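You operate a simulated robot arm through the tools that you are given. There is no shell and no other tool.

You are at the controls of a simulated two-armed robot. One attempt, no reset.

JOB
Turn the lane speed dial to at 10. Fetch the lemon bottle from the slat belt before the curve and stand it on the small blank there. Pick up the flush can with one hand, pass it to the other hand and put it on the top of the blue table. Take the orange suction cup and leave it on the side shelf of the conveyor. Open the bench cupboard door, fetch the blue roller and set it on the cupboard shelf and shut the door again. Turn the count dial to 3. Lift the clear card tray lid open. The order is free. Set down upright: lemon bottle, flush can, orange suction cup.

Only the result counts: the job must be done as asked and must still hold three seconds after the hand-in. Knocking over, shifting, dropping, spilling or breaking anything else fails it. A push-on lid holds only when it is set on centred and level and pressed home; a screw cap is set on level and turned clockwise until tight.

ROBOT AND FRAMES
Two 7-joint arms with fingered hands on one trunk, on a base that moves. Base frame: it is fixed to the floor where the robot stands at the start and does not move with it; the origin is under the middle of the robot, x ahead of it, y to its left, z up. Readings come in m, degrees, newtons and seconds.
The left shoulder is at the start at [0.088, 0.17, 1.161], the right one opposite. With the tool pointing down near the work surface each hand reaches from about 0.1 to 0.66 m from the robot's upright axis, wherever it stands, measured 20 degrees to its own side. Places, roughly: bench cupboard door [4.1, -13.2, 0.5]; blue roller (5x5x5 cm) [4.7, -11.7, 0.9]; clear card tray lid [-2.6, -4.9, 1.7]; count dial [1.9, -16.7, 0.9]; cupboard shelf [3.8, -13, 0.5]; flush can [-1.75, -6.25, 1.25]; lane speed dial [0.6, -2.7, 1.3]; lemon bottle [-2, -6, 1.25]; orange suction cup (5x5x5 cm) [-1.5, -6.6, 1.1]; side shelf of the conveyor (25x21 cm) [-1.72, -8.8, 1.1]; small blank [-2, -6.5, 1]; top of the blue table [-3, -9.6, 1.1]. Payload 4 kg a hand.
Tool frame (each hand has its own): the origin (TCP) lies between the finger pads and is the grasp point; the fingertips stand 0.026 m ahead of it; z points along the fingers, y is the line along which they close. The gripper opens to 0.132 m; its body begins 0.073 m behind the TCP. The gripper is a hand of 4 fingers: y runs from the thumb to the fingers, the wrist lies at [0, 0, -0.224] in the tool frame.
Orientation is that of the tool frame in the base frame, as a unit quaternion [w, x, y, z]. With the fingers straight down and closing along the base's y, the tool's x points along the base's -x, its y along +y and its z along -z.

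CONTROLS
- The arms move only by the tool apply_moves. It takes "left_rows", "right_rows" or both (then of equal length, played together; a hand with none holds still); each is text: rows parted by semicolons, each of 6 numbers parted by spaces: the turn, a rotation vector about the tool's x, y, z in degrees, then the shift along the tool's x, y, z in m. In form: wx wy wz x y z; .... A call has 1 to 20 rows; each row shifts and turns the commanded pose from where the row before left it, along the tool's axes as they then stand. A row lasts 0.2 s, in which the tool goes at most 0.05 m and 8.6 degrees; a call with a longer step from one row to the next is refused whole. Where a pose cannot be reached the arm comes as near as it can. A force on the tool above 40 N (or 10 N above the force at the start of the call, whichever is more), or a blocked arm, ends the call early, and 0.2 s more pass. In this call time passes only in rows, and 0.2 s behind the last. The reply holds the time, the measured pose of the TCP, the force on the tool along the base axes, the opening and the grip force, in the units named above and with some noise, with the torque about the TCP (base axes, N m) and any sound that the robot's microphone picked up.
- Cameras (640 x 400 px; columns grow to the right, rows downward): "scene" is now at [0.1859, -0.021, 1.3441]; the picture's right is [-0.04, -1.00, 0.00], its down [-0.57, 0.02, -0.82] and it looks along [0.82, -0.03, -0.57] (base axes); focal length 289 px, centre (320, 200). "left" rides on the left gripper at [-0.073, 0.006, -0.094] in its tool frame; the picture's right is [-0.08, -1.00, 0.00], its down [0.79, -0.06, -0.62] and it looks along [0.61, -0.05, 0.79] (tool axes); focal length 230 px, centre (320, 200). "right" rides on the right gripper at [0.073, 0.006, -0.094] in its tool frame; the picture's right is [-0.08, 1.00, 0.00], its down [-0.78, -0.06, -0.62] and it looks along [-0.62, -0.05, 0.79] (tool axes); focal length 230 px, centre (320, 200). There is no depth. A picture from a camera that has moved, and an enlarged one, comes with that camera's place and axes in the base frame and with its lens. The place of the scene camera against the robot may be out by one fixed shift of up to 0.025 m in any direction.
- capture(camera): a new picture of that camera. No time passes.
- slide_trunk(by): moves the trunk up (or, below 0, down) by that many m; the arms and the scene camera ride with it, the base frame stays. It gives what a move gives, with no picture.
- base_move(legs): drives the robot by 1 to 6 legs, each [ahead, left, turn to the left] in m, m and degrees, along the robot's own axes; the way and the turn of a leg run together, so that a leg with both is an arc; at most 1.5 m and 180 degrees a leg. The arms and the cameras ride along, it lands a little off, and it stops where it bumps. It gives what a move gives.
- move_fingers(finger1, finger2, finger3, thumb_bend, hand): sets how far each is bent, from 0 (flat) to 1 (curled in); at 0.3 the hand is open as for a grip, at 0.7 the pads meet at the TCP. One left out holds its place. A second passes; each finger stops where it meets its share of the squeeze, and holds until it gets a number again. It is the only way to open and close the hand. It gives what a move gives, with no picture; readings hold the bend of each and the force on the fingers (four entries, about 0 where the hand has none), thumb and palm.
- head_to(pan, tilt): turns the head with the scene camera to pan (to the left, within 80 degrees either way) and tilt (down, from -29 to 69), counted from straight ahead of the robot (the tilt from the chest, where the trunk bows). It gives what a move gives.
- close_up(camera, box): a new picture of the part [left, top, right, bottom] of that camera's present view, enlarged. No time passes.
- finish_job(): hands the job in; it is judged then, once.

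Places have to be worked out from the pictures, the camera data and where the tool is seen. Open the grippers and draw the arms clear of the work before you hand the job in, unless the task says otherwise.

The tools are called after "Call:" as a command line: name --argument value ..., lists and objects as JSON in quotes. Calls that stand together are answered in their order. apply_moves: Moves the arms, as the interface text tells. Its arguments: {"type":"object","properties":{"left_rows":{"type":"string"},"right_rows":{"type":"string"}},"required":[]} The other tools are called the same way: slide_trunk (by) moves the trunk up or down; move_fingers (finger1, finger2, finger3, thumb_bend, hand) moves the fingers one by one; base_move (legs) drives the base; head_to (pan, tilt) turns the head that bears the scene camera; capture (camera) takes a picture; close_up (camera, box) takes an enlarged picture of a part of a camera's view; finish_job () hands the job in.

At the start:

```text
t: 0.0
left_position: [0.4632, 0.1871, 1.1915]
left_orientation: [0.0, 0.0, 1.0, 0.0]
left_force: [0.3, -0.4, 0.7]
left_moment: [-0.02, 0.0, 0.0]
left_gripper_width: 0.1319
left_grasp_force: 0.1
left_shape: jaw
left_bend: [0.3, 0.3, 0.3, 0.3]
left_finger forces: [0.0, 0.0, 0.0, 0.0, 0.1, 0.0]
right_position: [0.4272, -0.1711, 1.1887]
right_orientation: [0.0, 0.0, 1.0, 0.0]
right_force: [-0.4, -0.4, -0.4]
right_moment: [0.0, -0.02, 0.0]
right_gripper_width: 0.1319
right_grasp_force: 0.0
right_shape: jaw
right_bend: [0.3, 0.3, 0.3, 0.3]
right_finger forces: [0.0, 0.1, 0.0, 0.0, 0.1, 0.0]
trunk travel left (down, up): [-0.175, 0.176]
robot x, y, heading: [-0.0012, -0.0007, -0.1]
head pan, tilt (commanded): [-2.3, 34.7]
```

scene: 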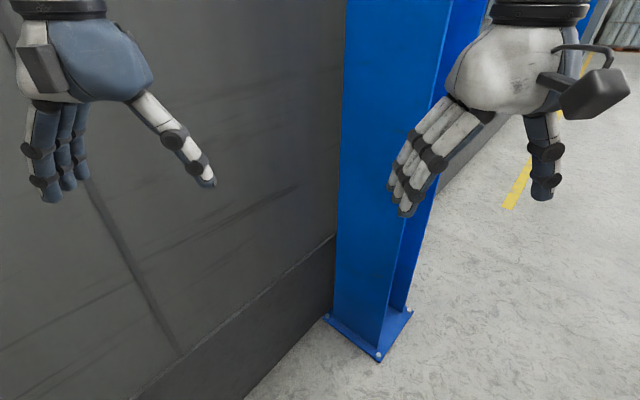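
right: 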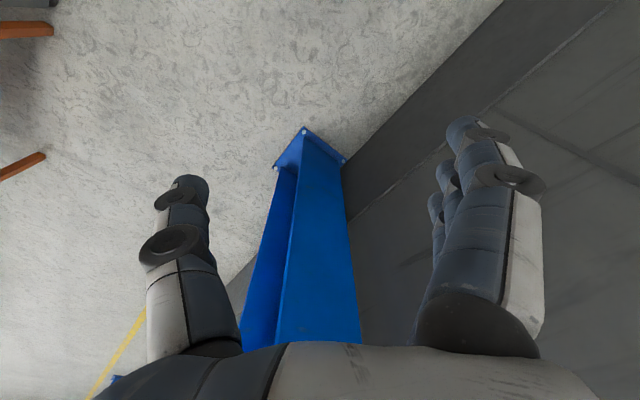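
left: 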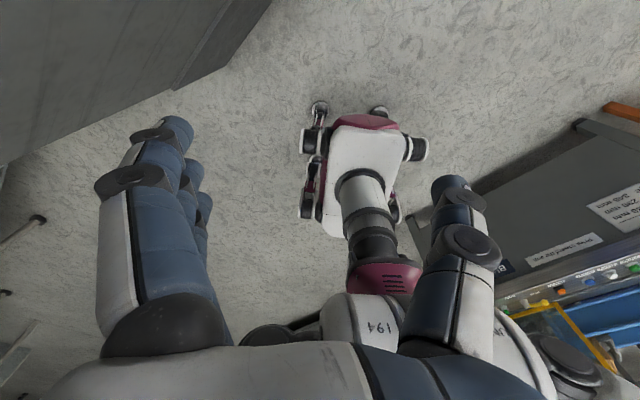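

I see a dark wall to the left and a blue column ahead, with the floor open to the right. I'll look around with the head first, before any driving.

Call:
head_to --pan -75 --tilt 10

Call:
capture --camera "scene"

```text
t: 1.4
left_position: [0.4625, 0.1875, 1.1919]
left_orientation: [0.001, 0.001, 1.0, 0.0]
left_force: [-0.2, 0.2, -0.7]
left_moment: [-0.03, 0.01, -0.01]
left_gripper_width: 0.1319
left_grasp_force: 0.1
left_shape: jaw
left_bend: [0.3, 0.3, 0.3, 0.3]
left_finger forces: [0.1, 0.0, 0.0, 0.1, 0.1, 0.0]
right_position: [0.4278, -0.1709, 1.1885]
right_orientation: [0.0, 0.001, 1.0, 0.0]
right_force: [-0.9, -0.3, -0.3]
right_moment: [0.04, 0.0, 0.0]
right_gripper_width: 0.1317
right_grasp_force: 0.0
right_shape: jaw
right_bend: [0.3, 0.3, 0.3, 0.3]
right_finger forces: [0.0, 0.0, 0.1, 0.0, 0.0, 0.1]
trunk travel left (down, up): [-0.175, 0.176]
robot x, y, heading: [0.0005, -0.0044, 0.0]
head pan, tilt (commanded): [-75.0, 10.0]
```

```text
taken
camera scene: at [0.1219, -0.1073, 1.3837], right [-0.97, -0.26, 0.0], down [-0.05, 0.17, -0.98], along [0.26, -0.95, -0.17], focal length 289 px, centre (320, 200)
```

scene: 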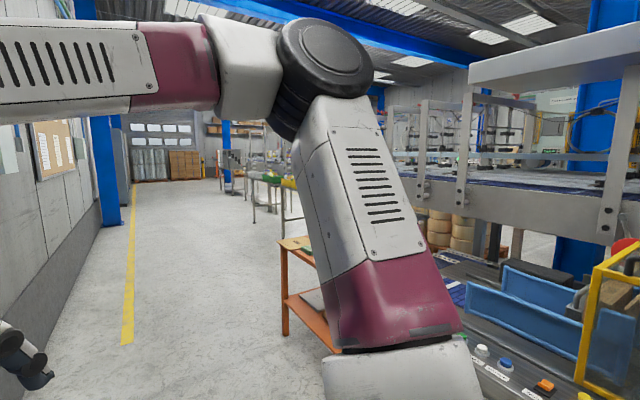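

The aisle runs along -y, with an orange table and a control bench on the -x side. I'll turn right 90° in place, which looks clear, to see the way better.

Call:
base_move --legs '[[0, 0, -90]]'

Call:
head_to --pan 0 --tilt 10

Call:
capture --camera "scene"

Call:
head_to --pan 50 --tilt 10

Call:
capture --camera "scene"

Call:
head_to --pan -55 --tilt 15

Call:
capture --camera "scene"

```text
t: 5.7
left_position: [0.1912, -0.4608, 1.1911]
left_orientation: [0.0, 0.704, 0.711, 0.0]
left_force: [-0.6, 0.7, -0.4]
left_moment: [-0.02, -0.01, -0.01]
left_gripper_width: 0.1319
left_grasp_force: 0.1
left_shape: jaw
left_bend: [0.3, 0.3, 0.3, 0.3]
left_finger forces: [0.0, 0.0, 0.0, 0.0, 0.1, 0.0]
right_position: [-0.1664, -0.4291, 1.1892]
right_orientation: [0.0, 0.704, 0.711, 0.0]
right_force: [0.0, 0.0, 0.1]
right_moment: [-0.01, 0.03, 0.0]
right_gripper_width: 0.1317
right_grasp_force: 0.1
right_shape: jaw
right_bend: [0.3, 0.3, 0.3, 0.3]
right_finger forces: [0.0, 0.1, 0.0, 0.0, 0.1, 0.1]
trunk travel left (down, up): [-0.175, 0.176]
robot x, y, heading: [0.0033, -0.0006, -89.5]
head pan, tilt (commanded): [-75.0, 10.0]
```

```text
t: 7.1
left_position: [0.1921, -0.4611, 1.192]
left_orientation: [0.0, 0.703, 0.711, 0.0]
left_force: [0.1, 1.1, -0.2]
left_moment: [-0.01, 0.02, -0.02]
left_gripper_width: 0.1317
left_grasp_force: 0.0
left_shape: jaw
left_bend: [0.3, 0.3, 0.3, 0.3]
left_finger forces: [0.0, 0.0, 0.1, 0.0, 0.1, 0.1]
right_position: [-0.1676, -0.4283, 1.1884]
right_orientation: [0.0, 0.704, 0.71, 0.0]
right_force: [-0.5, 0.1, 0.2]
right_moment: [-0.05, 0.0, -0.01]
right_gripper_width: 0.1318
right_grasp_force: 0.1
right_shape: jaw
right_bend: [0.3, 0.3, 0.3, 0.3]
right_finger forces: [0.0, 0.0, 0.1, 0.0, 0.0, 0.0]
trunk travel left (down, up): [-0.175, 0.176]
robot x, y, heading: [0.0029, 0.0004, -89.5]
head pan, tilt (commanded): [0.0, 10.0]
```

```text
taken
camera scene: at [0.0053, -0.2046, 1.3838], right [-1.0, -0.01, 0.0], down [0.0, 0.17, -0.98], along [0.01, -0.98, -0.17], focal length 289 px, centre (320, 200)
```

scene: 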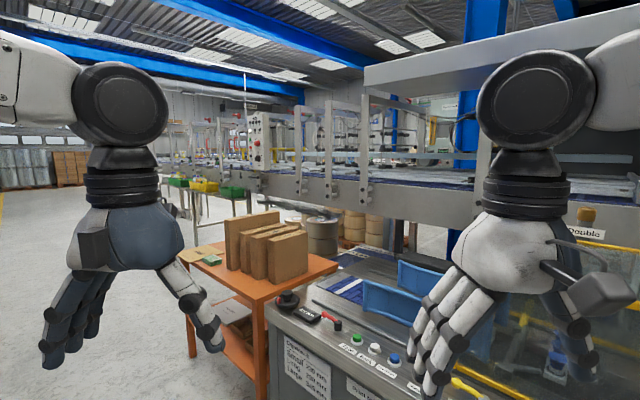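

```text
t: 8.3
left_position: [0.1925, -0.4606, 1.1909]
left_orientation: [-0.001, 0.703, 0.711, 0.0]
left_force: [0.0, 0.2, 0.0]
left_moment: [0.02, 0.0, -0.02]
left_gripper_width: 0.1319
left_grasp_force: 0.0
left_shape: jaw
left_bend: [0.3, 0.3, 0.3, 0.3]
left_finger forces: [0.0, 0.1, 0.0, 0.0, 0.0, 0.1]
right_position: [-0.1667, -0.4279, 1.1885]
right_orientation: [0.001, 0.704, 0.711, 0.0]
right_force: [-0.3, 0.8, -0.6]
right_moment: [0.01, 0.0, -0.05]
right_gripper_width: 0.1316
right_grasp_force: 0.1
right_shape: jaw
right_bend: [0.3, 0.3, 0.3, 0.3]
right_finger forces: [0.1, 0.0, 0.1, 0.1, 0.1, 0.0]
trunk travel left (down, up): [-0.175, 0.176]
robot x, y, heading: [-0.0017, -0.0003, -89.5]
head pan, tilt (commanded): [50.0, 10.0]
```

```text
taken
camera scene: at [0.0762, -0.1708, 1.3838], right [-0.64, -0.77, 0.0], down [-0.13, 0.11, -0.98], along [0.76, -0.63, -0.17], focal length 289 px, centre (320, 200)
```

scene: 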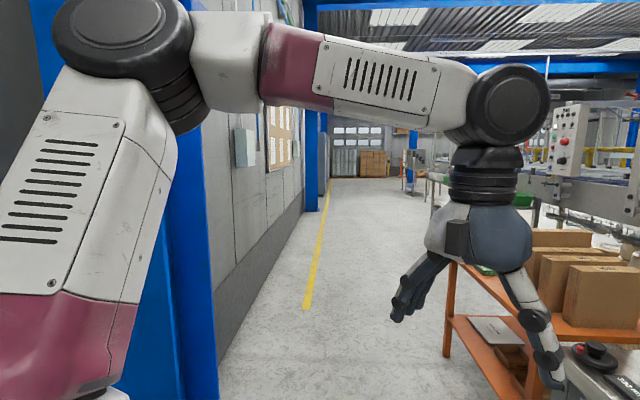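

```text
t: 10.1
left_position: [0.1932, -0.4622, 1.1909]
left_orientation: [0.0, 0.703, 0.711, 0.0]
left_force: [0.7, 0.9, 0.1]
left_moment: [-0.01, 0.0, -0.03]
left_gripper_width: 0.1318
left_grasp_force: 0.0
left_shape: jaw
left_bend: [0.3, 0.3, 0.3, 0.3]
left_finger forces: [0.0, 0.0, 0.0, 0.1, 0.0, 0.1]
right_position: [-0.1673, -0.4293, 1.1886]
right_orientation: [0.0, 0.704, 0.71, 0.001]
right_force: [-0.9, -0.3, 0.6]
right_moment: [0.04, -0.03, 0.0]
right_gripper_width: 0.132
right_grasp_force: 0.0
right_shape: jaw
right_bend: [0.3, 0.3, 0.3, 0.3]
right_finger forces: [0.1, 0.1, 0.0, 0.1, 0.0, 0.1]
trunk travel left (down, up): [-0.175, 0.176]
robot x, y, heading: [0.0014, -0.0003, -89.4]
head pan, tilt (commanded): [-55.0, 15.0]
```

```text
taken
camera scene: at [-0.0714, -0.166, 1.3756], right [-0.58, 0.81, 0.0], down [0.21, 0.15, -0.97], along [-0.79, -0.56, -0.26], focal length 289 px, centre (320, 200)
```

scene: 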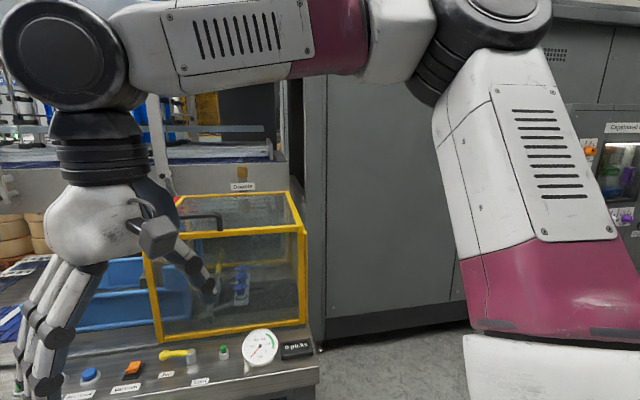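

The bench sits to the right and a control box with buttons, near the dial's given place, is ahead. I'll look at it closely.

Call:
head_to --pan 15 --tilt 10

Call:
close_up --camera "scene" --box '[240, 60, 480, 210]'

Call:
capture --camera "scene"

```text
t: 11.5
left_position: [0.1927, -0.4614, 1.1904]
left_orientation: [0.0, 0.703, 0.711, 0.001]
left_force: [-0.4, 0.2, -0.3]
left_moment: [0.0, 0.0, 0.01]
left_gripper_width: 0.1319
left_grasp_force: 0.1
left_shape: jaw
left_bend: [0.3, 0.3, 0.3, 0.3]
left_finger forces: [0.0, 0.0, 0.0, 0.0, 0.1, 0.1]
right_position: [-0.1662, -0.4286, 1.1884]
right_orientation: [0.0, 0.704, 0.711, 0.0]
right_force: [-0.8, -0.9, 0.3]
right_moment: [0.05, 0.0, 0.01]
right_gripper_width: 0.1319
right_grasp_force: 0.1
right_shape: jaw
right_bend: [0.3, 0.3, 0.3, 0.3]
right_finger forces: [0.0, 0.0, 0.1, 0.1, 0.0, 0.0]
trunk travel left (down, up): [-0.175, 0.176]
robot x, y, heading: [-0.0025, -0.0019, -89.4]
head pan, tilt (commanded): [15.0, 10.0]
```

```text
2.67 times, centred on (360, 135) of scene
camera zoom: at [0.0294, -0.2012, 1.3838], right [-0.96, -0.27, 0.0], down [-0.05, 0.17, -0.98], along [0.26, -0.95, -0.17], focal length 771 px, centre (213, 373)
```

zoom: 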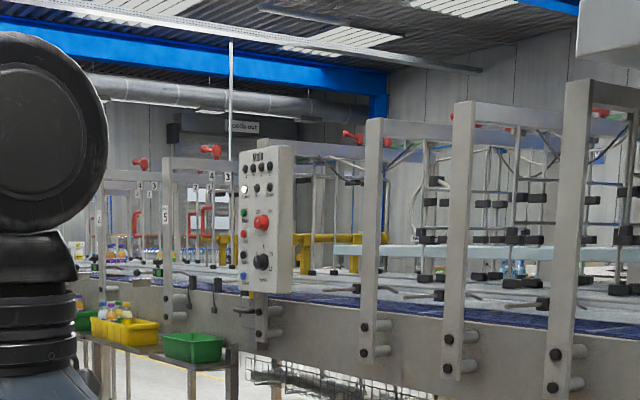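

```text
taken
camera scene: at [0.0294, -0.2012, 1.3838], right [-0.96, -0.27, 0.0], down [-0.05, 0.17, -0.98], along [0.26, -0.95, -0.17], focal length 289 px, centre (320, 200)
```

scene: 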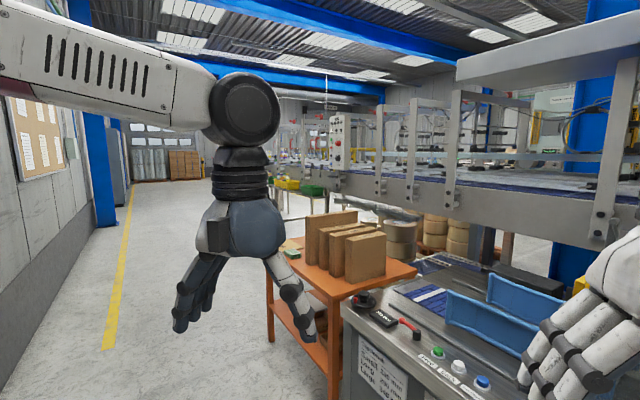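

The dial box ray gives about (0.55, -2.7, 1.31), and the aisle and line seem to run at about -45°. I'll turn to -45° and drive along the aisle past the orange table, keeping between it and the wall column.

Call:
base_move --legs '[[0, 0, 45], [0, -0.17, 0], [1.2, 0, 0]]'

Call:
head_to --pan -45 --tilt 15

Call:
capture --camera "scene"

Call:
head_to --pan 10 --tilt 15

Call:
capture --camera "scene"

```text
t: 21.4
left_position: [1.2047, -1.1449, 1.1915]
left_orientation: [0.001, 0.374, 0.927, 0.0]
left_force: [0.0, -0.3, 0.2]
left_moment: [0.02, 0.0, 0.03]
left_gripper_width: 0.1318
left_grasp_force: 0.1
left_shape: jaw
left_bend: [0.3, 0.3, 0.3, 0.3]
left_finger forces: [0.0, 0.1, 0.0, 0.1, 0.1, 0.0]
right_position: [0.9294, -1.3778, 1.1889]
right_orientation: [0.0, 0.375, 0.927, 0.0]
right_force: [0.3, 0.8, -0.7]
right_moment: [-0.01, 0.0, 0.03]
right_gripper_width: 0.1319
right_grasp_force: 0.0
right_shape: jaw
right_bend: [0.3, 0.3, 0.3, 0.3]
right_finger forces: [0.0, 0.1, 0.0, 0.0, 0.1, 0.0]
trunk travel left (down, up): [-0.175, 0.176]
robot x, y, heading: [0.7415, -0.9599, -44.1]
head pan, tilt (commanded): [15.0, 10.0]
```

```text
t: 22.7
left_position: [1.2037, -1.1444, 1.1913]
left_orientation: [0.0, 0.374, 0.927, 0.0]
left_force: [0.2, 0.1, 0.3]
left_moment: [0.0, -0.02, 0.03]
left_gripper_width: 0.1322
left_grasp_force: 0.1
left_shape: jaw
left_bend: [0.3, 0.3, 0.3, 0.3]
left_finger forces: [0.0, 0.1, 0.0, 0.1, 0.1, 0.1]
right_position: [0.9287, -1.3786, 1.1889]
right_orientation: [0.0, 0.374, 0.927, 0.0]
right_force: [0.3, 0.6, 0.0]
right_moment: [0.01, -0.04, 0.03]
right_gripper_width: 0.132
right_grasp_force: 0.0
right_shape: jaw
right_bend: [0.3, 0.3, 0.3, 0.3]
right_finger forces: [0.0, 0.0, 0.0, 0.1, 0.1, 0.1]
trunk travel left (down, up): [-0.175, 0.176]
robot x, y, heading: [0.7432, -0.956, -44.1]
head pan, tilt (commanded): [-45.0, 15.0]
```

```text
taken
camera scene: at [0.8134, -1.1348, 1.3756], right [-1.0, -0.02, 0.0], down [0.0, 0.26, -0.97], along [0.02, -0.97, -0.26], focal length 289 px, centre (320, 200)
```

scene: 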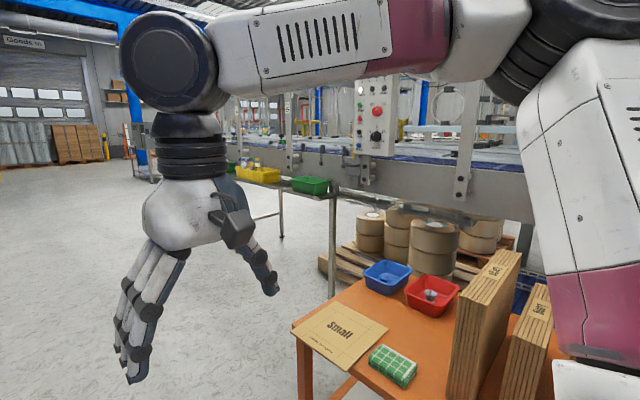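

```text
t: 23.9
left_position: [1.2041, -1.1453, 1.1911]
left_orientation: [0.0, 0.375, 0.927, 0.0]
left_force: [0.5, -0.5, -1.2]
left_moment: [0.02, 0.03, -0.02]
left_gripper_width: 0.1321
left_grasp_force: 0.0
left_shape: jaw
left_bend: [0.3, 0.3, 0.3, 0.3]
left_finger forces: [0.1, 0.0, 0.0, 0.0, 0.0, 0.0]
right_position: [0.9298, -1.3777, 1.1908]
right_orientation: [0.001, 0.374, 0.928, 0.001]
right_force: [-0.4, -0.6, -0.3]
right_moment: [0.01, 0.03, -0.01]
right_gripper_width: 0.132
right_grasp_force: 0.2
right_shape: jaw
right_bend: [0.3, 0.3, 0.3, 0.3]
right_finger forces: [0.0, 0.0, 0.1, 0.1, 0.1, 0.1]
trunk travel left (down, up): [-0.175, 0.176]
robot x, y, heading: [0.7401, -0.9582, -44.0]
head pan, tilt (commanded): [10.0, 15.0]
```

```text
taken
camera scene: at [0.889, -1.0937, 1.3756], right [-0.56, -0.83, 0.0], down [-0.21, 0.14, -0.97], along [0.8, -0.54, -0.26], focal length 289 px, centre (320, 200)
```

scene: 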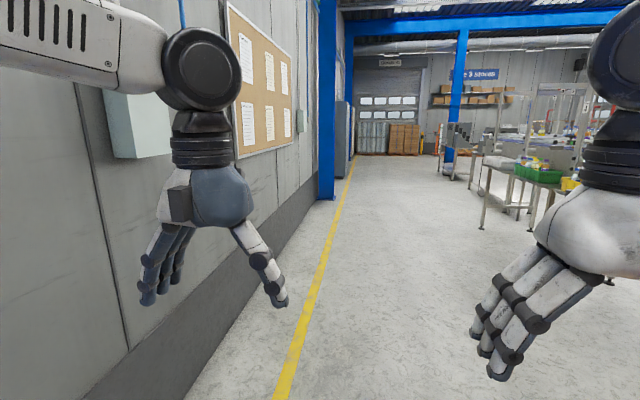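

The dial knob is the black one at about (0.55, -2.70, 1.30), just beyond the orange table's far edge. I'll drive 1.25 m further along the aisle and turn right to face the control box.

Call:
base_move --legs '[[1.28, 0, 0], [0, 0, -90]]'

Call:
head_to --pan 0 --tilt 15

Call:
capture --camera "scene"

Call:
head_to --pan 0 --tilt 60

Call:
capture --camera "scene"

```text
t: 34.2
left_position: [1.4641, -2.3242, 1.1914]
left_orientation: [0.0, 0.924, 0.383, 0.0]
left_force: [-0.5, -0.3, 0.0]
left_moment: [-0.02, -0.01, 0.0]
left_gripper_width: 0.132
left_grasp_force: 0.0
left_shape: jaw
left_bend: [0.3, 0.3, 0.3, 0.3]
left_finger forces: [0.0, 0.0, 0.0, 0.0, 0.0, 0.0]
right_position: [1.2359, -2.0469, 1.1889]
right_orientation: [-0.001, 0.924, 0.382, 0.0]
right_force: [-0.1, -0.5, -0.5]
right_moment: [-0.03, -0.01, -0.01]
right_gripper_width: 0.1318
right_grasp_force: 0.0
right_shape: jaw
right_bend: [0.3, 0.3, 0.3, 0.3]
right_finger forces: [0.1, 0.0, 0.0, 0.0, 0.1, 0.0]
trunk travel left (down, up): [-0.175, 0.176]
robot x, y, heading: [1.6549, -1.8652, -135.2]
head pan, tilt (commanded): [10.0, 15.0]
```

```text
t: 35.0
left_position: [1.4637, -2.3261, 1.1911]
left_orientation: [0.001, 0.924, 0.384, 0.0]
left_force: [-0.6, -0.1, 0.1]
left_moment: [-0.01, -0.01, -0.03]
left_gripper_width: 0.1317
left_grasp_force: 0.0
left_shape: jaw
left_bend: [0.3, 0.3, 0.3, 0.3]
left_finger forces: [0.0, 0.1, 0.0, 0.0, 0.0, 0.0]
right_position: [1.2359, -2.0475, 1.1881]
right_orientation: [0.001, 0.924, 0.383, -0.001]
right_force: [0.0, -0.3, 1.0]
right_moment: [0.01, 0.04, 0.01]
right_gripper_width: 0.1318
right_grasp_force: 0.0
right_shape: jaw
right_bend: [0.3, 0.3, 0.3, 0.3]
right_finger forces: [0.0, 0.1, 0.1, 0.1, 0.0, 0.1]
trunk travel left (down, up): [-0.175, 0.176]
robot x, y, heading: [1.6588, -1.8633, -135.0]
head pan, tilt (commanded): [0.0, 15.0]
```

```text
taken
camera scene: at [1.5296, -2.0148, 1.3756], right [-0.71, 0.71, 0.0], down [0.18, 0.18, -0.97], along [-0.68, -0.68, -0.26], focal length 289 px, centre (320, 200)
```

scene: 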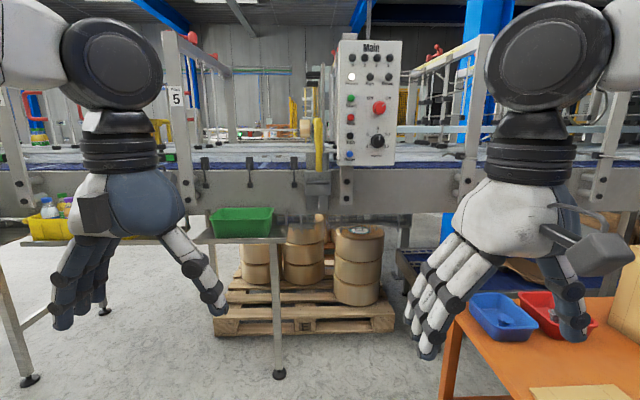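

```text
t: 36.1
left_position: [1.4651, -2.3242, 1.1919]
left_orientation: [0.0, 0.924, 0.383, 0.0]
left_force: [-0.4, -0.5, -0.8]
left_moment: [0.01, 0.02, 0.07]
left_gripper_width: 0.1316
left_grasp_force: 0.0
left_shape: jaw
left_bend: [0.3, 0.3, 0.3, 0.3]
left_finger forces: [0.0, 0.0, 0.0, 0.1, 0.0, 0.0]
right_position: [1.2353, -2.0467, 1.1892]
right_orientation: [-0.001, 0.924, 0.383, -0.001]
right_force: [0.3, -0.7, -0.1]
right_moment: [-0.03, -0.01, 0.01]
right_gripper_width: 0.1316
right_grasp_force: 0.2
right_shape: jaw
right_bend: [0.3, 0.3, 0.3, 0.3]
right_finger forces: [0.0, 0.0, 0.0, 0.0, 0.0, 0.0]
trunk travel left (down, up): [-0.175, 0.176]
robot x, y, heading: [1.6584, -1.8666, -135.0]
head pan, tilt (commanded): [0.0, 60.0]
```

```text
taken
camera scene: at [1.5484, -1.9958, 1.3094], right [-0.71, 0.71, 0.0], down [0.61, 0.61, -0.5], along [-0.35, -0.35, -0.87], focal length 289 px, centre (320, 200)
```

scene: 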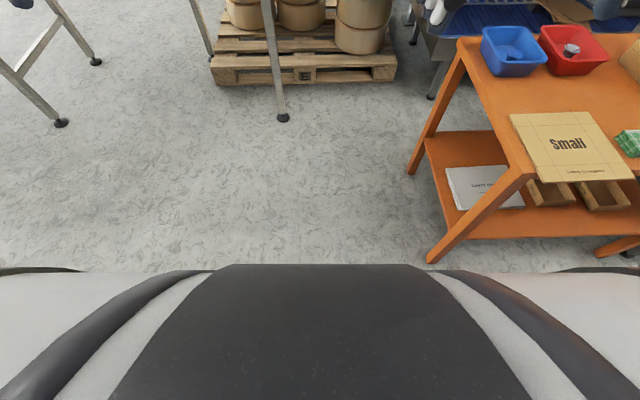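

I now face the box squarely: the dial triangulates to about (0.553, -2.668, 1.30). I'll drive 0.62 m ahead and look at its markings closely.

Call:
base_move --legs '[[0.62, 0, 0]]'

Call:
head_to --pan -10 --tilt 10

Call:
capture --camera "scene"

Call:
close_up --camera "scene" --box '[330, 130, 450, 230]'

```text
t: 39.6
left_position: [1.0208, -2.7727, 1.191]
left_orientation: [0.0, 0.923, 0.385, 0.0]
left_force: [-0.1, 0.1, 0.7]
left_moment: [-0.03, 0.0, 0.0]
left_gripper_width: 0.1316
left_grasp_force: 0.1
left_shape: jaw
left_bend: [0.3, 0.3, 0.3, 0.3]
left_finger forces: [0.0, 0.1, 0.0, 0.0, 0.0, 0.0]
right_position: [0.7899, -2.4961, 1.1877]
right_orientation: [0.0, 0.923, 0.384, -0.001]
right_force: [0.1, -0.1, -0.1]
right_moment: [0.06, 0.0, -0.02]
right_gripper_width: 0.1319
right_grasp_force: 0.0
right_shape: jaw
right_bend: [0.3, 0.3, 0.3, 0.3]
right_finger forces: [0.1, 0.0, 0.1, 0.2, 0.0, 0.0]
trunk travel left (down, up): [-0.175, 0.176]
robot x, y, heading: [1.2146, -2.3125, -134.8]
head pan, tilt (commanded): [0.0, 60.0]
```

```text
t: 40.8
left_position: [1.0206, -2.7727, 1.1914]
left_orientation: [0.0, 0.923, 0.386, 0.0]
left_force: [0.1, 0.1, 1.2]
left_moment: [-0.01, -0.01, 0.02]
left_gripper_width: 0.132
left_grasp_force: 0.0
left_shape: jaw
left_bend: [0.3, 0.3, 0.3, 0.3]
left_finger forces: [0.1, 0.0, 0.1, 0.0, 0.0, 0.1]
right_position: [0.792, -2.4946, 1.1884]
right_orientation: [0.001, 0.923, 0.384, -0.001]
right_force: [-0.6, -0.2, -1.4]
right_moment: [-0.01, 0.0, 0.02]
right_gripper_width: 0.1322
right_grasp_force: 0.1
right_shape: jaw
right_bend: [0.3, 0.3, 0.3, 0.3]
right_finger forces: [0.0, 0.1, 0.1, 0.0, 0.0, 0.0]
trunk travel left (down, up): [-0.175, 0.176]
robot x, y, heading: [1.2118, -2.3121, -134.4]
head pan, tilt (commanded): [-10.0, 10.0]
```

```text
taken
camera scene: at [1.075, -2.4498, 1.3837], right [-0.58, 0.82, 0.0], down [0.14, 0.1, -0.98], along [-0.8, -0.57, -0.17], focal length 289 px, centre (320, 200)
```

scene: 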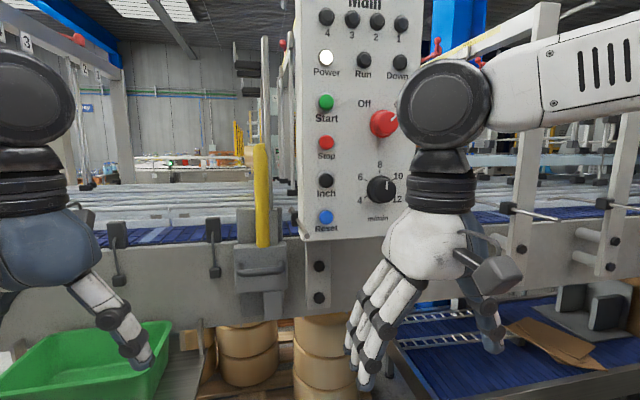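

```text
4.00 times, centred on (390, 180) of scene
camera zoom: at [1.075, -2.4498, 1.3837], right [-0.58, 0.82, 0.0], down [0.14, 0.1, -0.98], along [-0.8, -0.57, -0.17], focal length 1156 px, centre (40, 280)
```

zoom: 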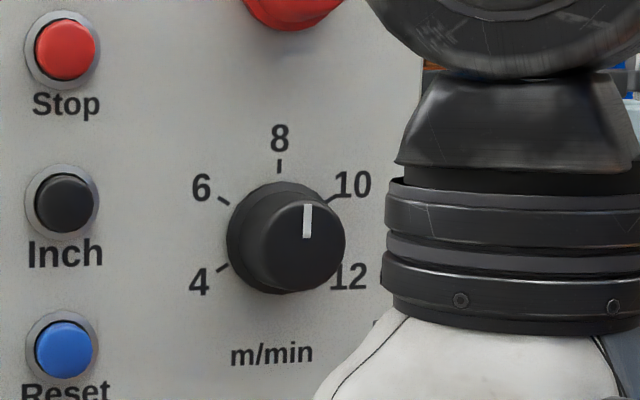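

The dial pointer stands near 8 and needs a 60° clockwise turn to 10; the knob is about 5 cm across at roughly (a=0.2 right, 0.72 ahead, z 1.305). I'll bring the right hand to point forward at a safe standoff in front of it.

Call:
apply_moves --right_rows "0 0 0 0.035 0 0.045; 0 0 0 0.035 0 0.045; 0 -7.5 0 -0.0293 0 0; 0 -7.5 0 -0.0293 0 0; 0 -7.5 0 -0.0293 0 0; 0 -7.5 0 -0.0293 0 0; 0 -7.5 0 -0.0293 0 0; 0 -7.5 0 -0.0293 0 0; 0 -7.5 0 -0.0293 0 0; 0 -7.5 0 -0.0293 0 0; 0 -7.5 0 -0.0293 0 0; 0 -7.5 0 -0.0293 0 0; 0 -7.5 0 -0.0293 0 0; 0 -7.5 0 -0.0293 0 0"

Call:
capture --camera "right"

Call:
capture --camera "scene"

```text
refused: row 1 steps farther than a row can; nothing moved
```

```text
taken
camera right: at [0.8467, -2.4476, 1.2818], right [0.65, -0.76, 0.0], down [-0.6, -0.51, 0.62], along [-0.47, -0.4, -0.79], focal length 230 px, centre (320, 200)
```

right: 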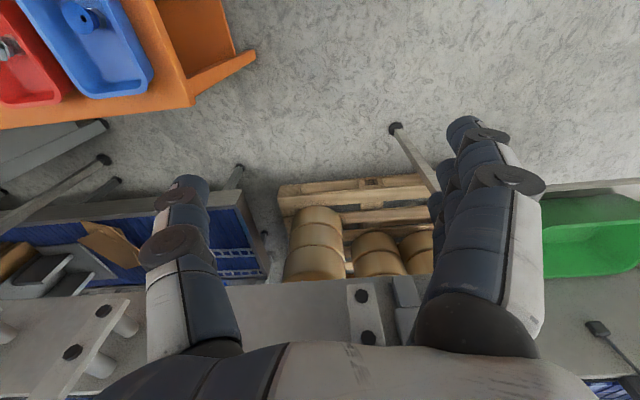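

```text
taken
camera scene: at [1.075, -2.4498, 1.3837], right [-0.58, 0.82, 0.0], down [0.14, 0.1, -0.98], along [-0.8, -0.57, -0.17], focal length 289 px, centre (320, 200)
```

scene: 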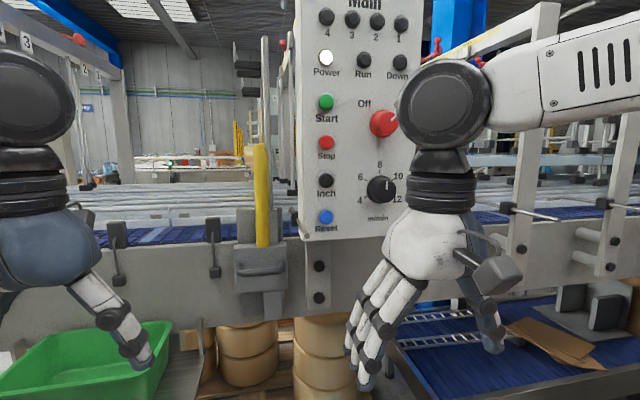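

The row was slightly too long a step, so I'll use smaller ones.

Call:
apply_moves --right_rows "0 0 0 0.025 0 0.033; 0 0 0 0.025 0 0.033; 0 0 0 0.025 0 0.033; 0 -7.5 0 -0.0293 0 0; 0 -7.5 0 -0.0293 0 0; 0 -7.5 0 -0.0293 0 0; 0 -7.5 0 -0.0293 0 0; 0 -7.5 0 -0.0293 0 0; 0 -7.5 0 -0.0293 0 0; 0 -7.5 0 -0.0293 0 0; 0 -7.5 0 -0.0293 0 0; 0 -7.5 0 -0.0293 0 0; 0 -7.5 0 -0.0293 0 0; 0 -7.5 0 -0.0293 0 0; 0 -7.5 0 -0.0293 0 0"

Call:
capture --camera "right"

Call:
capture --camera "scene"

```text
t: 44.0
left_position: [1.0214, -2.771, 1.1932]
left_orientation: [0.0, 0.923, 0.385, -0.001]
left_force: [0.7, 0.3, 0.1]
left_moment: [0.02, 0.03, -0.01]
left_gripper_width: 0.1319
left_grasp_force: 0.1
left_shape: jaw
left_bend: [0.3, 0.3, 0.3, 0.3]
left_finger forces: [0.0, 0.0, 0.0, 0.0, 0.1, 0.0]
right_position: [0.6763, -2.6117, 1.2987]
right_orientation: [-0.272, -0.651, -0.271, 0.654]
right_force: [0.0, 0.2, -0.1]
right_moment: [-0.02, -0.03, -0.02]
right_gripper_width: 0.132
right_grasp_force: 0.1
right_shape: jaw
right_bend: [0.3, 0.3, 0.3, 0.3]
right_finger forces: [0.1, 0.0, 0.0, 0.0, 0.0, 0.1]
trunk travel left (down, up): [-0.175, 0.176]
robot x, y, heading: [1.2139, -2.307, -134.6]
head pan, tilt (commanded): [-10.0, 10.0]
```

```text
taken
camera right: at [0.7464, -2.5497, 1.2246], right [0.71, -0.7, 0.08], down [0.39, 0.48, 0.78], along [-0.59, -0.52, 0.62], focal length 230 px, centre (320, 200)
```

right: 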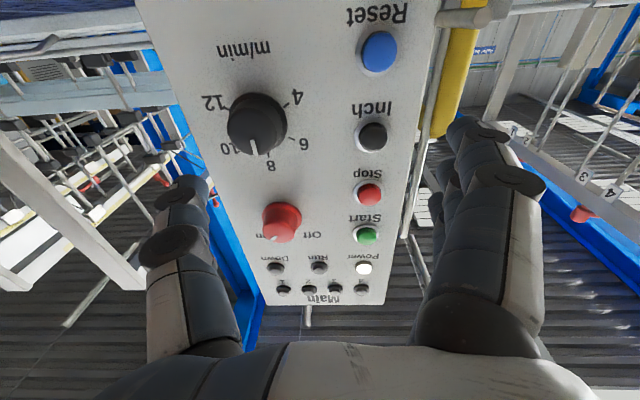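

```text
taken
camera scene: at [1.0751, -2.4498, 1.3838], right [-0.58, 0.82, 0.0], down [0.14, 0.1, -0.98], along [-0.8, -0.57, -0.17], focal length 289 px, centre (320, 200)
```

scene: 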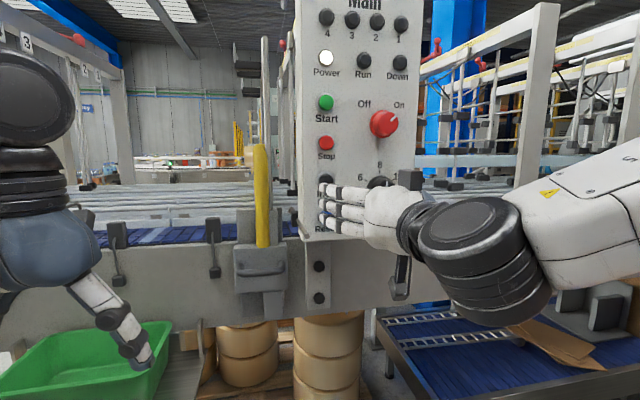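

The hand now points straight at the panel and its camera shows the dial. I'll shift the hand 0.05 m to the right for a second view so I can fix the dial's place by parallax.

Call:
close_up --camera "right" --box '[190, 60, 350, 180]'

Call:
apply_moves --right_rows "0 0 0 0 -0.03 0; 0 0 0 0 -0.025 0; 0 0 0 0 0 0"

Call:
close_up --camera "right" --box '[230, 60, 390, 180]'

```text
3.33 times, centred on (270, 120) of right
camera zoom: at [0.7464, -2.5497, 1.2246], right [0.71, -0.7, 0.08], down [0.39, 0.48, 0.78], along [-0.59, -0.52, 0.62], focal length 767 px, centre (487, 467)
```

zoom: 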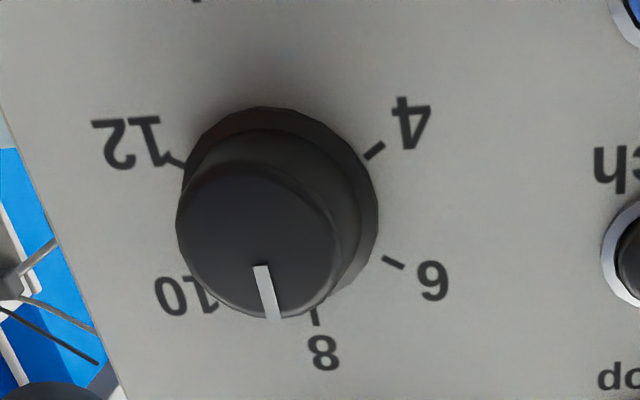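

```text
t: 44.8
left_position: [1.0213, -2.7724, 1.1916]
left_orientation: [0.001, 0.923, 0.385, 0.0]
left_force: [0.6, 0.2, -0.7]
left_moment: [-0.01, -0.01, -0.01]
left_gripper_width: 0.1319
left_grasp_force: 0.1
left_shape: jaw
left_bend: [0.3, 0.3, 0.3, 0.3]
left_finger forces: [0.1, 0.1, 0.0, 0.1, 0.1, 0.1]
right_position: [0.6387, -2.5723, 1.2987]
right_orientation: [-0.272, -0.652, -0.272, 0.654]
right_force: [1.1, -0.6, 0.8]
right_moment: [-0.01, -0.01, 0.04]
right_gripper_width: 0.1319
right_grasp_force: 0.1
right_shape: jaw
right_bend: [0.3, 0.3, 0.3, 0.3]
right_finger forces: [0.0, 0.0, 0.0, 0.0, 0.1, 0.0]
trunk travel left (down, up): [-0.175, 0.176]
robot x, y, heading: [1.2122, -2.312, -134.8]
head pan, tilt (commanded): [-10.0, 10.0]
```

```text
3.33 times, centred on (310, 120) of right
camera zoom: at [0.7087, -2.5109, 1.2256], right [0.71, -0.7, 0.08], down [0.39, 0.48, 0.78], along [-0.59, -0.53, 0.62], focal length 767 px, centre (353, 467)
```

zoom: 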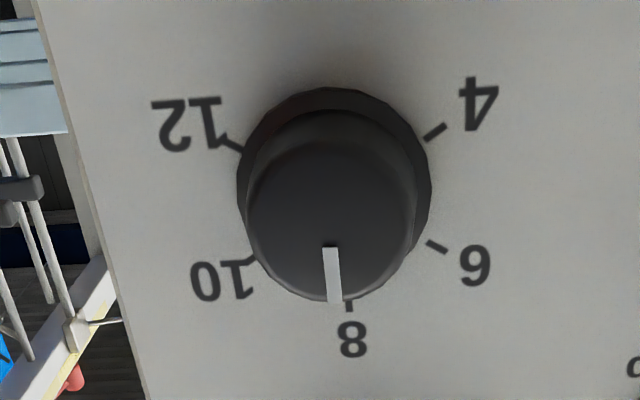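

Parallax puts the dial centre at (0.543, -2.661, 1.301) with its cap 3 cm off the panel. I'll part-close the fingers, roll the hand -30°, and recheck before advancing.

Call:
move_fingers --hand "right" --finger1 0.42 --finger2 0.42 --finger3 0.42 --thumb_bend 0.42

Call:
apply_moves --right_rows "0 0 0 0 -0.005 0.02; 0 0 -7.5 0 0 0.01; 0 0 -7.5 0 0 0.01; 0 0 -7.5 0 0 0; 0 0 -7.5 0 0 0; 0 0 0 0 0 0"

Call:
capture --camera "right"

Call:
capture --camera "scene"

```text
t: 45.8
left_position: [1.0202, -2.7714, 1.1914]
left_orientation: [0.0, 0.923, 0.385, 0.0]
left_force: [-1.0, 0.2, -0.2]
left_moment: [0.0, 0.01, -0.03]
left_gripper_width: 0.132
left_grasp_force: 0.1
left_shape: jaw
left_bend: [0.3, 0.3, 0.3, 0.3]
left_finger forces: [0.0, 0.0, 0.0, 0.1, 0.1, 0.0]
right_position: [0.639, -2.5731, 1.2988]
right_orientation: [-0.272, -0.652, -0.271, 0.654]
right_force: [0.3, -0.3, 0.7]
right_moment: [0.0, 0.0, 0.02]
right_gripper_width: 0.0977
right_grasp_force: 0.1
right_shape: fingers
right_bend: [0.42, 0.42, 0.42, 0.42]
right_finger forces: [0.0, 0.0, 0.1, 0.1, 0.0, 0.0]
trunk travel left (down, up): [-0.175, 0.176]
robot x, y, heading: [1.2134, -2.3104, -134.8]
head pan, tilt (commanded): [-10.0, 10.0]
```

```text
t: 47.2
left_position: [1.0204, -2.7732, 1.1912]
left_orientation: [0.0, 0.923, 0.385, 0.0]
left_force: [0.2, 0.6, -0.4]
left_moment: [0.03, 0.02, -0.01]
left_gripper_width: 0.1319
left_grasp_force: 0.1
left_shape: jaw
left_bend: [0.3, 0.3, 0.3, 0.3]
left_finger forces: [0.0, 0.0, 0.0, 0.1, 0.0, 0.1]
right_position: [0.6063, -2.5971, 1.2992]
right_orientation: [-0.093, -0.559, -0.432, 0.701]
right_force: [0.3, -0.6, -0.4]
right_moment: [0.02, -0.03, 0.01]
right_gripper_width: 0.0982
right_grasp_force: 0.0
right_shape: fingers
right_bend: [0.42, 0.42, 0.42, 0.42]
right_finger forces: [0.0, 0.0, 0.0, 0.0, 0.0, 0.1]
trunk travel left (down, up): [-0.175, 0.176]
robot x, y, heading: [1.2145, -2.3132, -134.5]
head pan, tilt (commanded): [-10.0, 10.0]
```

```text
taken
camera right: at [0.6496, -2.5084, 1.2322], right [0.64, -0.64, -0.43], down [0.68, 0.2, 0.71], along [-0.36, -0.75, 0.56], focal length 230 px, centre (320, 200)
```

right: 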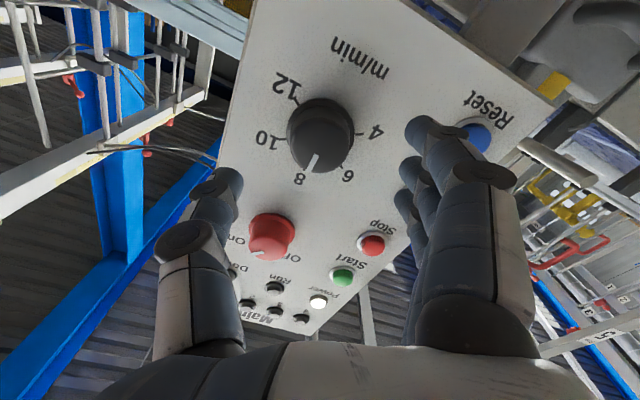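

```text
taken
camera scene: at [1.0751, -2.4497, 1.3838], right [-0.58, 0.82, 0.0], down [0.14, 0.1, -0.98], along [-0.8, -0.57, -0.17], focal length 289 px, centre (320, 200)
```

scene: 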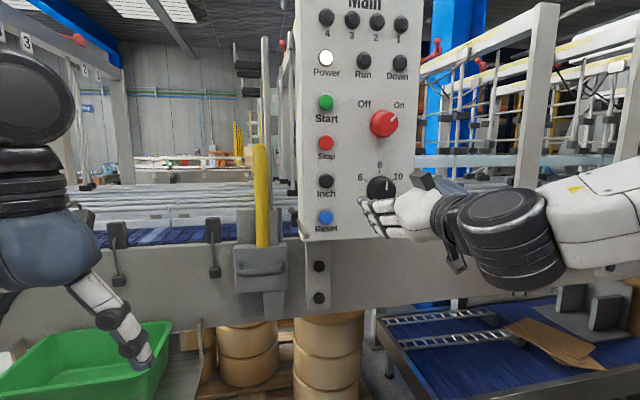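

The hand is centred on the dial at TCP a/z match within 2 mm. I'll advance 0.058 m so the finger tips flank the knob, then close the middle finger and thumb.

Call:
apply_moves --right_rows "0 0 0 0 0 0.02; 0 0 0 0 0 0.02; 0 0 0 0 0 0.016; 0 0 0 0 0 0"

Call:
capture --camera "right"

```text
t: 48.2
left_position: [1.0207, -2.7722, 1.1918]
left_orientation: [0.0, 0.923, 0.385, 0.0]
left_force: [0.0, -0.1, 0.0]
left_moment: [-0.01, 0.0, -0.01]
left_gripper_width: 0.132
left_grasp_force: 0.1
left_shape: jaw
left_bend: [0.3, 0.3, 0.3, 0.3]
left_finger forces: [0.0, 0.0, 0.0, 0.0, 0.0, 0.0]
right_position: [0.5667, -2.6376, 1.2989]
right_orientation: [-0.094, -0.56, -0.431, 0.701]
right_force: [0.0, 0.0, 0.4]
right_moment: [0.0, 0.01, 0.02]
right_gripper_width: 0.0978
right_grasp_force: 0.1
right_shape: fingers
right_bend: [0.42, 0.42, 0.42, 0.42]
right_finger forces: [0.0, 0.0, 0.0, 0.0, 0.1, 0.0]
trunk travel left (down, up): [-0.175, 0.176]
robot x, y, heading: [1.2133, -2.3104, -134.9]
head pan, tilt (commanded): [-10.0, 10.0]
```

```text
taken
camera right: at [0.6096, -2.549, 1.2328], right [0.64, -0.64, -0.43], down [0.68, 0.2, 0.71], along [-0.36, -0.75, 0.56], focal length 230 px, centre (320, 200)
```

right: 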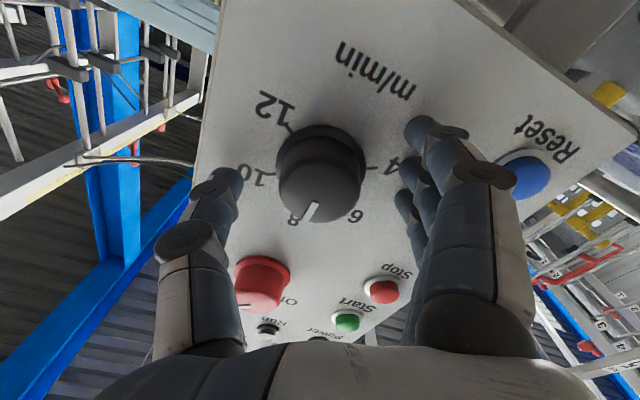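

Tips flank the knob with no contact force. Closing the middle finger and thumb first, then the outer fingers.

Call:
move_fingers --hand "right" --finger2 0.62 --thumb_bend 0.62

Call:
capture --camera "right"

```text
t: 49.2
left_position: [1.0206, -2.7723, 1.19]
left_orientation: [0.0, 0.923, 0.385, 0.0]
left_force: [0.4, 0.5, 0.2]
left_moment: [-0.02, 0.0, 0.0]
left_gripper_width: 0.1318
left_grasp_force: 0.2
left_shape: jaw
left_bend: [0.3, 0.3, 0.3, 0.3]
left_finger forces: [0.0, 0.1, 0.0, 0.1, 0.0, 0.0]
right_position: [0.5663, -2.6364, 1.299]
right_orientation: [-0.093, -0.56, -0.431, 0.701]
right_force: [0.6, 0.4, 0.8]
right_moment: [0.04, 0.0, 0.12]
right_gripper_width: 0.0726
right_grasp_force: 4.9
right_shape: fingers
right_bend: [0.42, 0.56, 0.42, 0.59]
right_finger forces: [0.1, 4.3, 0.0, 0.0, 5.0, 0.1]
trunk travel left (down, up): [-0.175, 0.176]
robot x, y, heading: [1.212, -2.3141, -134.6]
head pan, tilt (commanded): [-10.0, 10.0]
```

```text
taken
camera right: at [0.6095, -2.549, 1.2326], right [0.64, -0.64, -0.43], down [0.68, 0.2, 0.71], along [-0.37, -0.75, 0.56], focal length 230 px, centre (320, 200)
```

right: 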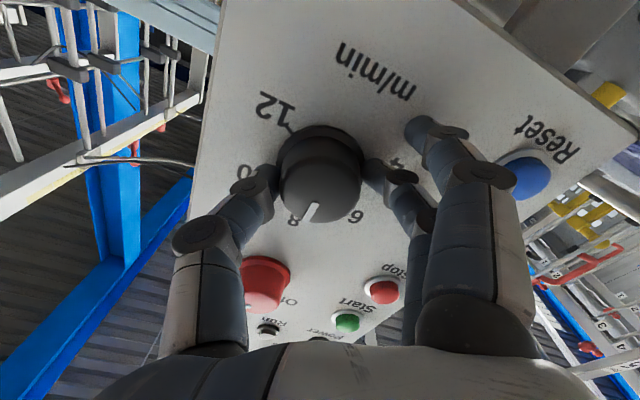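

Finger 2 and thumb hold the knob at about 4.5 N. Adding the outer fingers, then turning.

Call:
move_fingers --hand "right" --finger1 0.6 --finger2 0.65 --finger3 0.6 --thumb_bend 0.65

Call:
apply_moves --right_rows "0 0 6 0 0 0; 0 0 6 0 0 0; 0 0 6 0 0 0; 0 0 6 0 0 0; 0 0 6 0 0 0"

Call:
capture --camera "right"

```text
t: 50.2
left_position: [1.0199, -2.7734, 1.1923]
left_orientation: [0.0, 0.923, 0.385, 0.0]
left_force: [0.1, -0.9, -0.2]
left_moment: [-0.03, -0.01, 0.0]
left_gripper_width: 0.1317
left_grasp_force: 0.1
left_shape: jaw
left_bend: [0.3, 0.3, 0.3, 0.3]
left_finger forces: [0.1, 0.0, 0.0, 0.1, 0.0, 0.1]
right_position: [0.5655, -2.6379, 1.3002]
right_orientation: [-0.093, -0.56, -0.431, 0.702]
right_force: [-0.4, 2.2, 1.4]
right_moment: [0.06, -0.04, 0.16]
right_gripper_width: 0.0437
right_grasp_force: 7.8
right_shape: fingers
right_bend: [0.6, 0.58, 0.59, 0.61]
right_finger forces: [0.0, 6.5, 0.3, 0.1, 8.3, 0.1]
trunk travel left (down, up): [-0.175, 0.176]
robot x, y, heading: [1.2144, -2.3147, -134.7]
head pan, tilt (commanded): [-10.0, 10.0]
```

```text
t: 51.4
left_position: [1.0219, -2.7721, 1.1909]
left_orientation: [0.0, 0.923, 0.385, 0.0]
left_force: [-0.3, -0.1, 0.5]
left_moment: [0.03, -0.01, -0.01]
left_gripper_width: 0.132
left_grasp_force: 0.1
left_shape: jaw
left_bend: [0.3, 0.3, 0.3, 0.3]
left_finger forces: [0.0, 0.0, 0.1, 0.1, 0.1, 0.0]
right_position: [0.5662, -2.6365, 1.3005]
right_orientation: [-0.273, -0.653, -0.271, 0.653]
right_force: [0.5, 1.3, 0.3]
right_moment: [0.01, 0.02, 0.23]
right_gripper_width: 0.0434
right_grasp_force: 7.4
right_shape: fingers
right_bend: [0.6, 0.58, 0.6, 0.61]
right_finger forces: [0.0, 7.2, 0.2, 0.0, 7.3, 0.1]
trunk travel left (down, up): [-0.175, 0.176]
robot x, y, heading: [1.211, -2.3142, -134.4]
head pan, tilt (commanded): [-10.0, 10.0]
```

```text
taken
camera right: at [0.6361, -2.5749, 1.2254], right [0.71, -0.7, 0.08], down [0.39, 0.48, 0.78], along [-0.59, -0.52, 0.62], focal length 230 px, centre (320, 200)
```

right: 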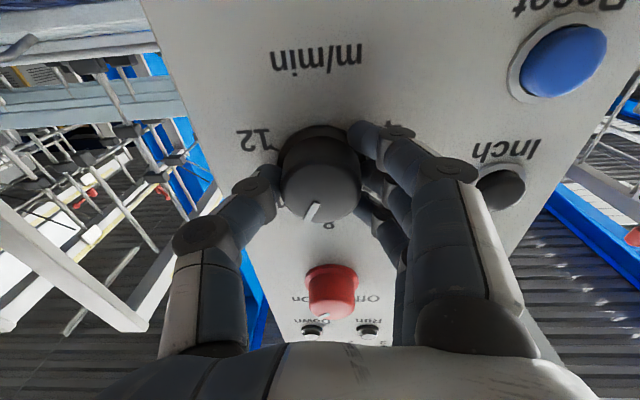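

The knob is turning with the hand, halfway to 10. Turning the other 30°.

Call:
apply_moves --right_rows "0 0 6 0 0 0; 0 0 6 0 0 0; 0 0 6 0 0 0; 0 0 6 0 0 0; 0 0 6 0 0 0; 0 0 0 0 0 0"

Call:
close_up --camera "right" --box '[200, 80, 440, 230]'

Call:
close_up --camera "scene" --box '[330, 130, 450, 230]'

```text
t: 52.8
left_position: [1.0215, -2.7722, 1.1908]
left_orientation: [0.001, 0.923, 0.385, 0.0]
left_force: [0.4, -0.4, 0.0]
left_moment: [-0.04, 0.01, 0.01]
left_gripper_width: 0.1321
left_grasp_force: 0.1
left_shape: jaw
left_bend: [0.3, 0.3, 0.3, 0.3]
left_finger forces: [0.0, 0.1, 0.1, 0.0, 0.1, 0.0]
right_position: [0.5666, -2.6375, 1.2999]
right_orientation: [0.433, 0.701, 0.092, -0.56]
right_force: [1.6, 0.7, -0.9]
right_moment: [-0.06, 0.03, 0.18]
right_gripper_width: 0.0431
right_grasp_force: 7.2
right_shape: fingers
right_bend: [0.6, 0.58, 0.6, 0.61]
right_finger forces: [0.2, 7.3, 0.2, 0.0, 7.2, 0.0]
trunk travel left (down, up): [-0.175, 0.176]
robot x, y, heading: [1.2134, -2.3103, -134.8]
head pan, tilt (commanded): [-10.0, 10.0]
```

```text
2.67 times, centred on (320, 155) of right
camera zoom: at [0.6616, -2.6001, 1.2379], right [0.59, -0.58, 0.57], down [0.12, 0.75, 0.65], along [-0.8, -0.31, 0.51], focal length 614 px, centre (320, 320)
```

zoom: 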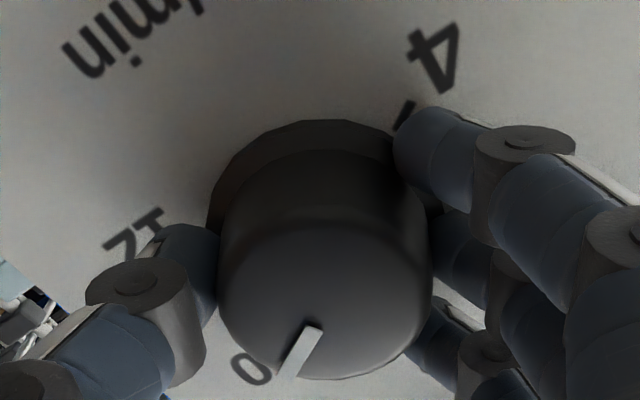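

```text
4.00 times, centred on (390, 180) of scene
camera zoom: at [1.0752, -2.4497, 1.3838], right [-0.58, 0.82, 0.0], down [0.14, 0.1, -0.98], along [-0.8, -0.57, -0.17], focal length 1156 px, centre (40, 280)
```

zoom: 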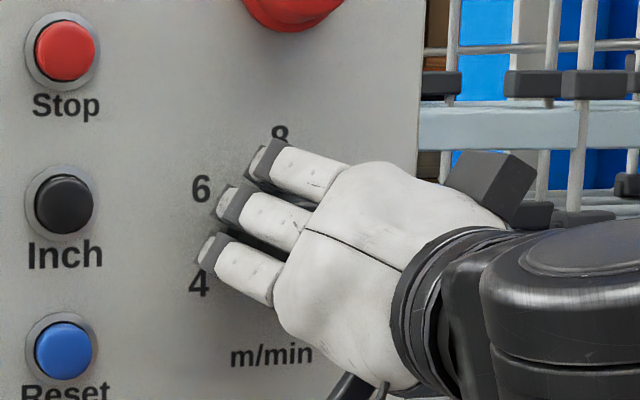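

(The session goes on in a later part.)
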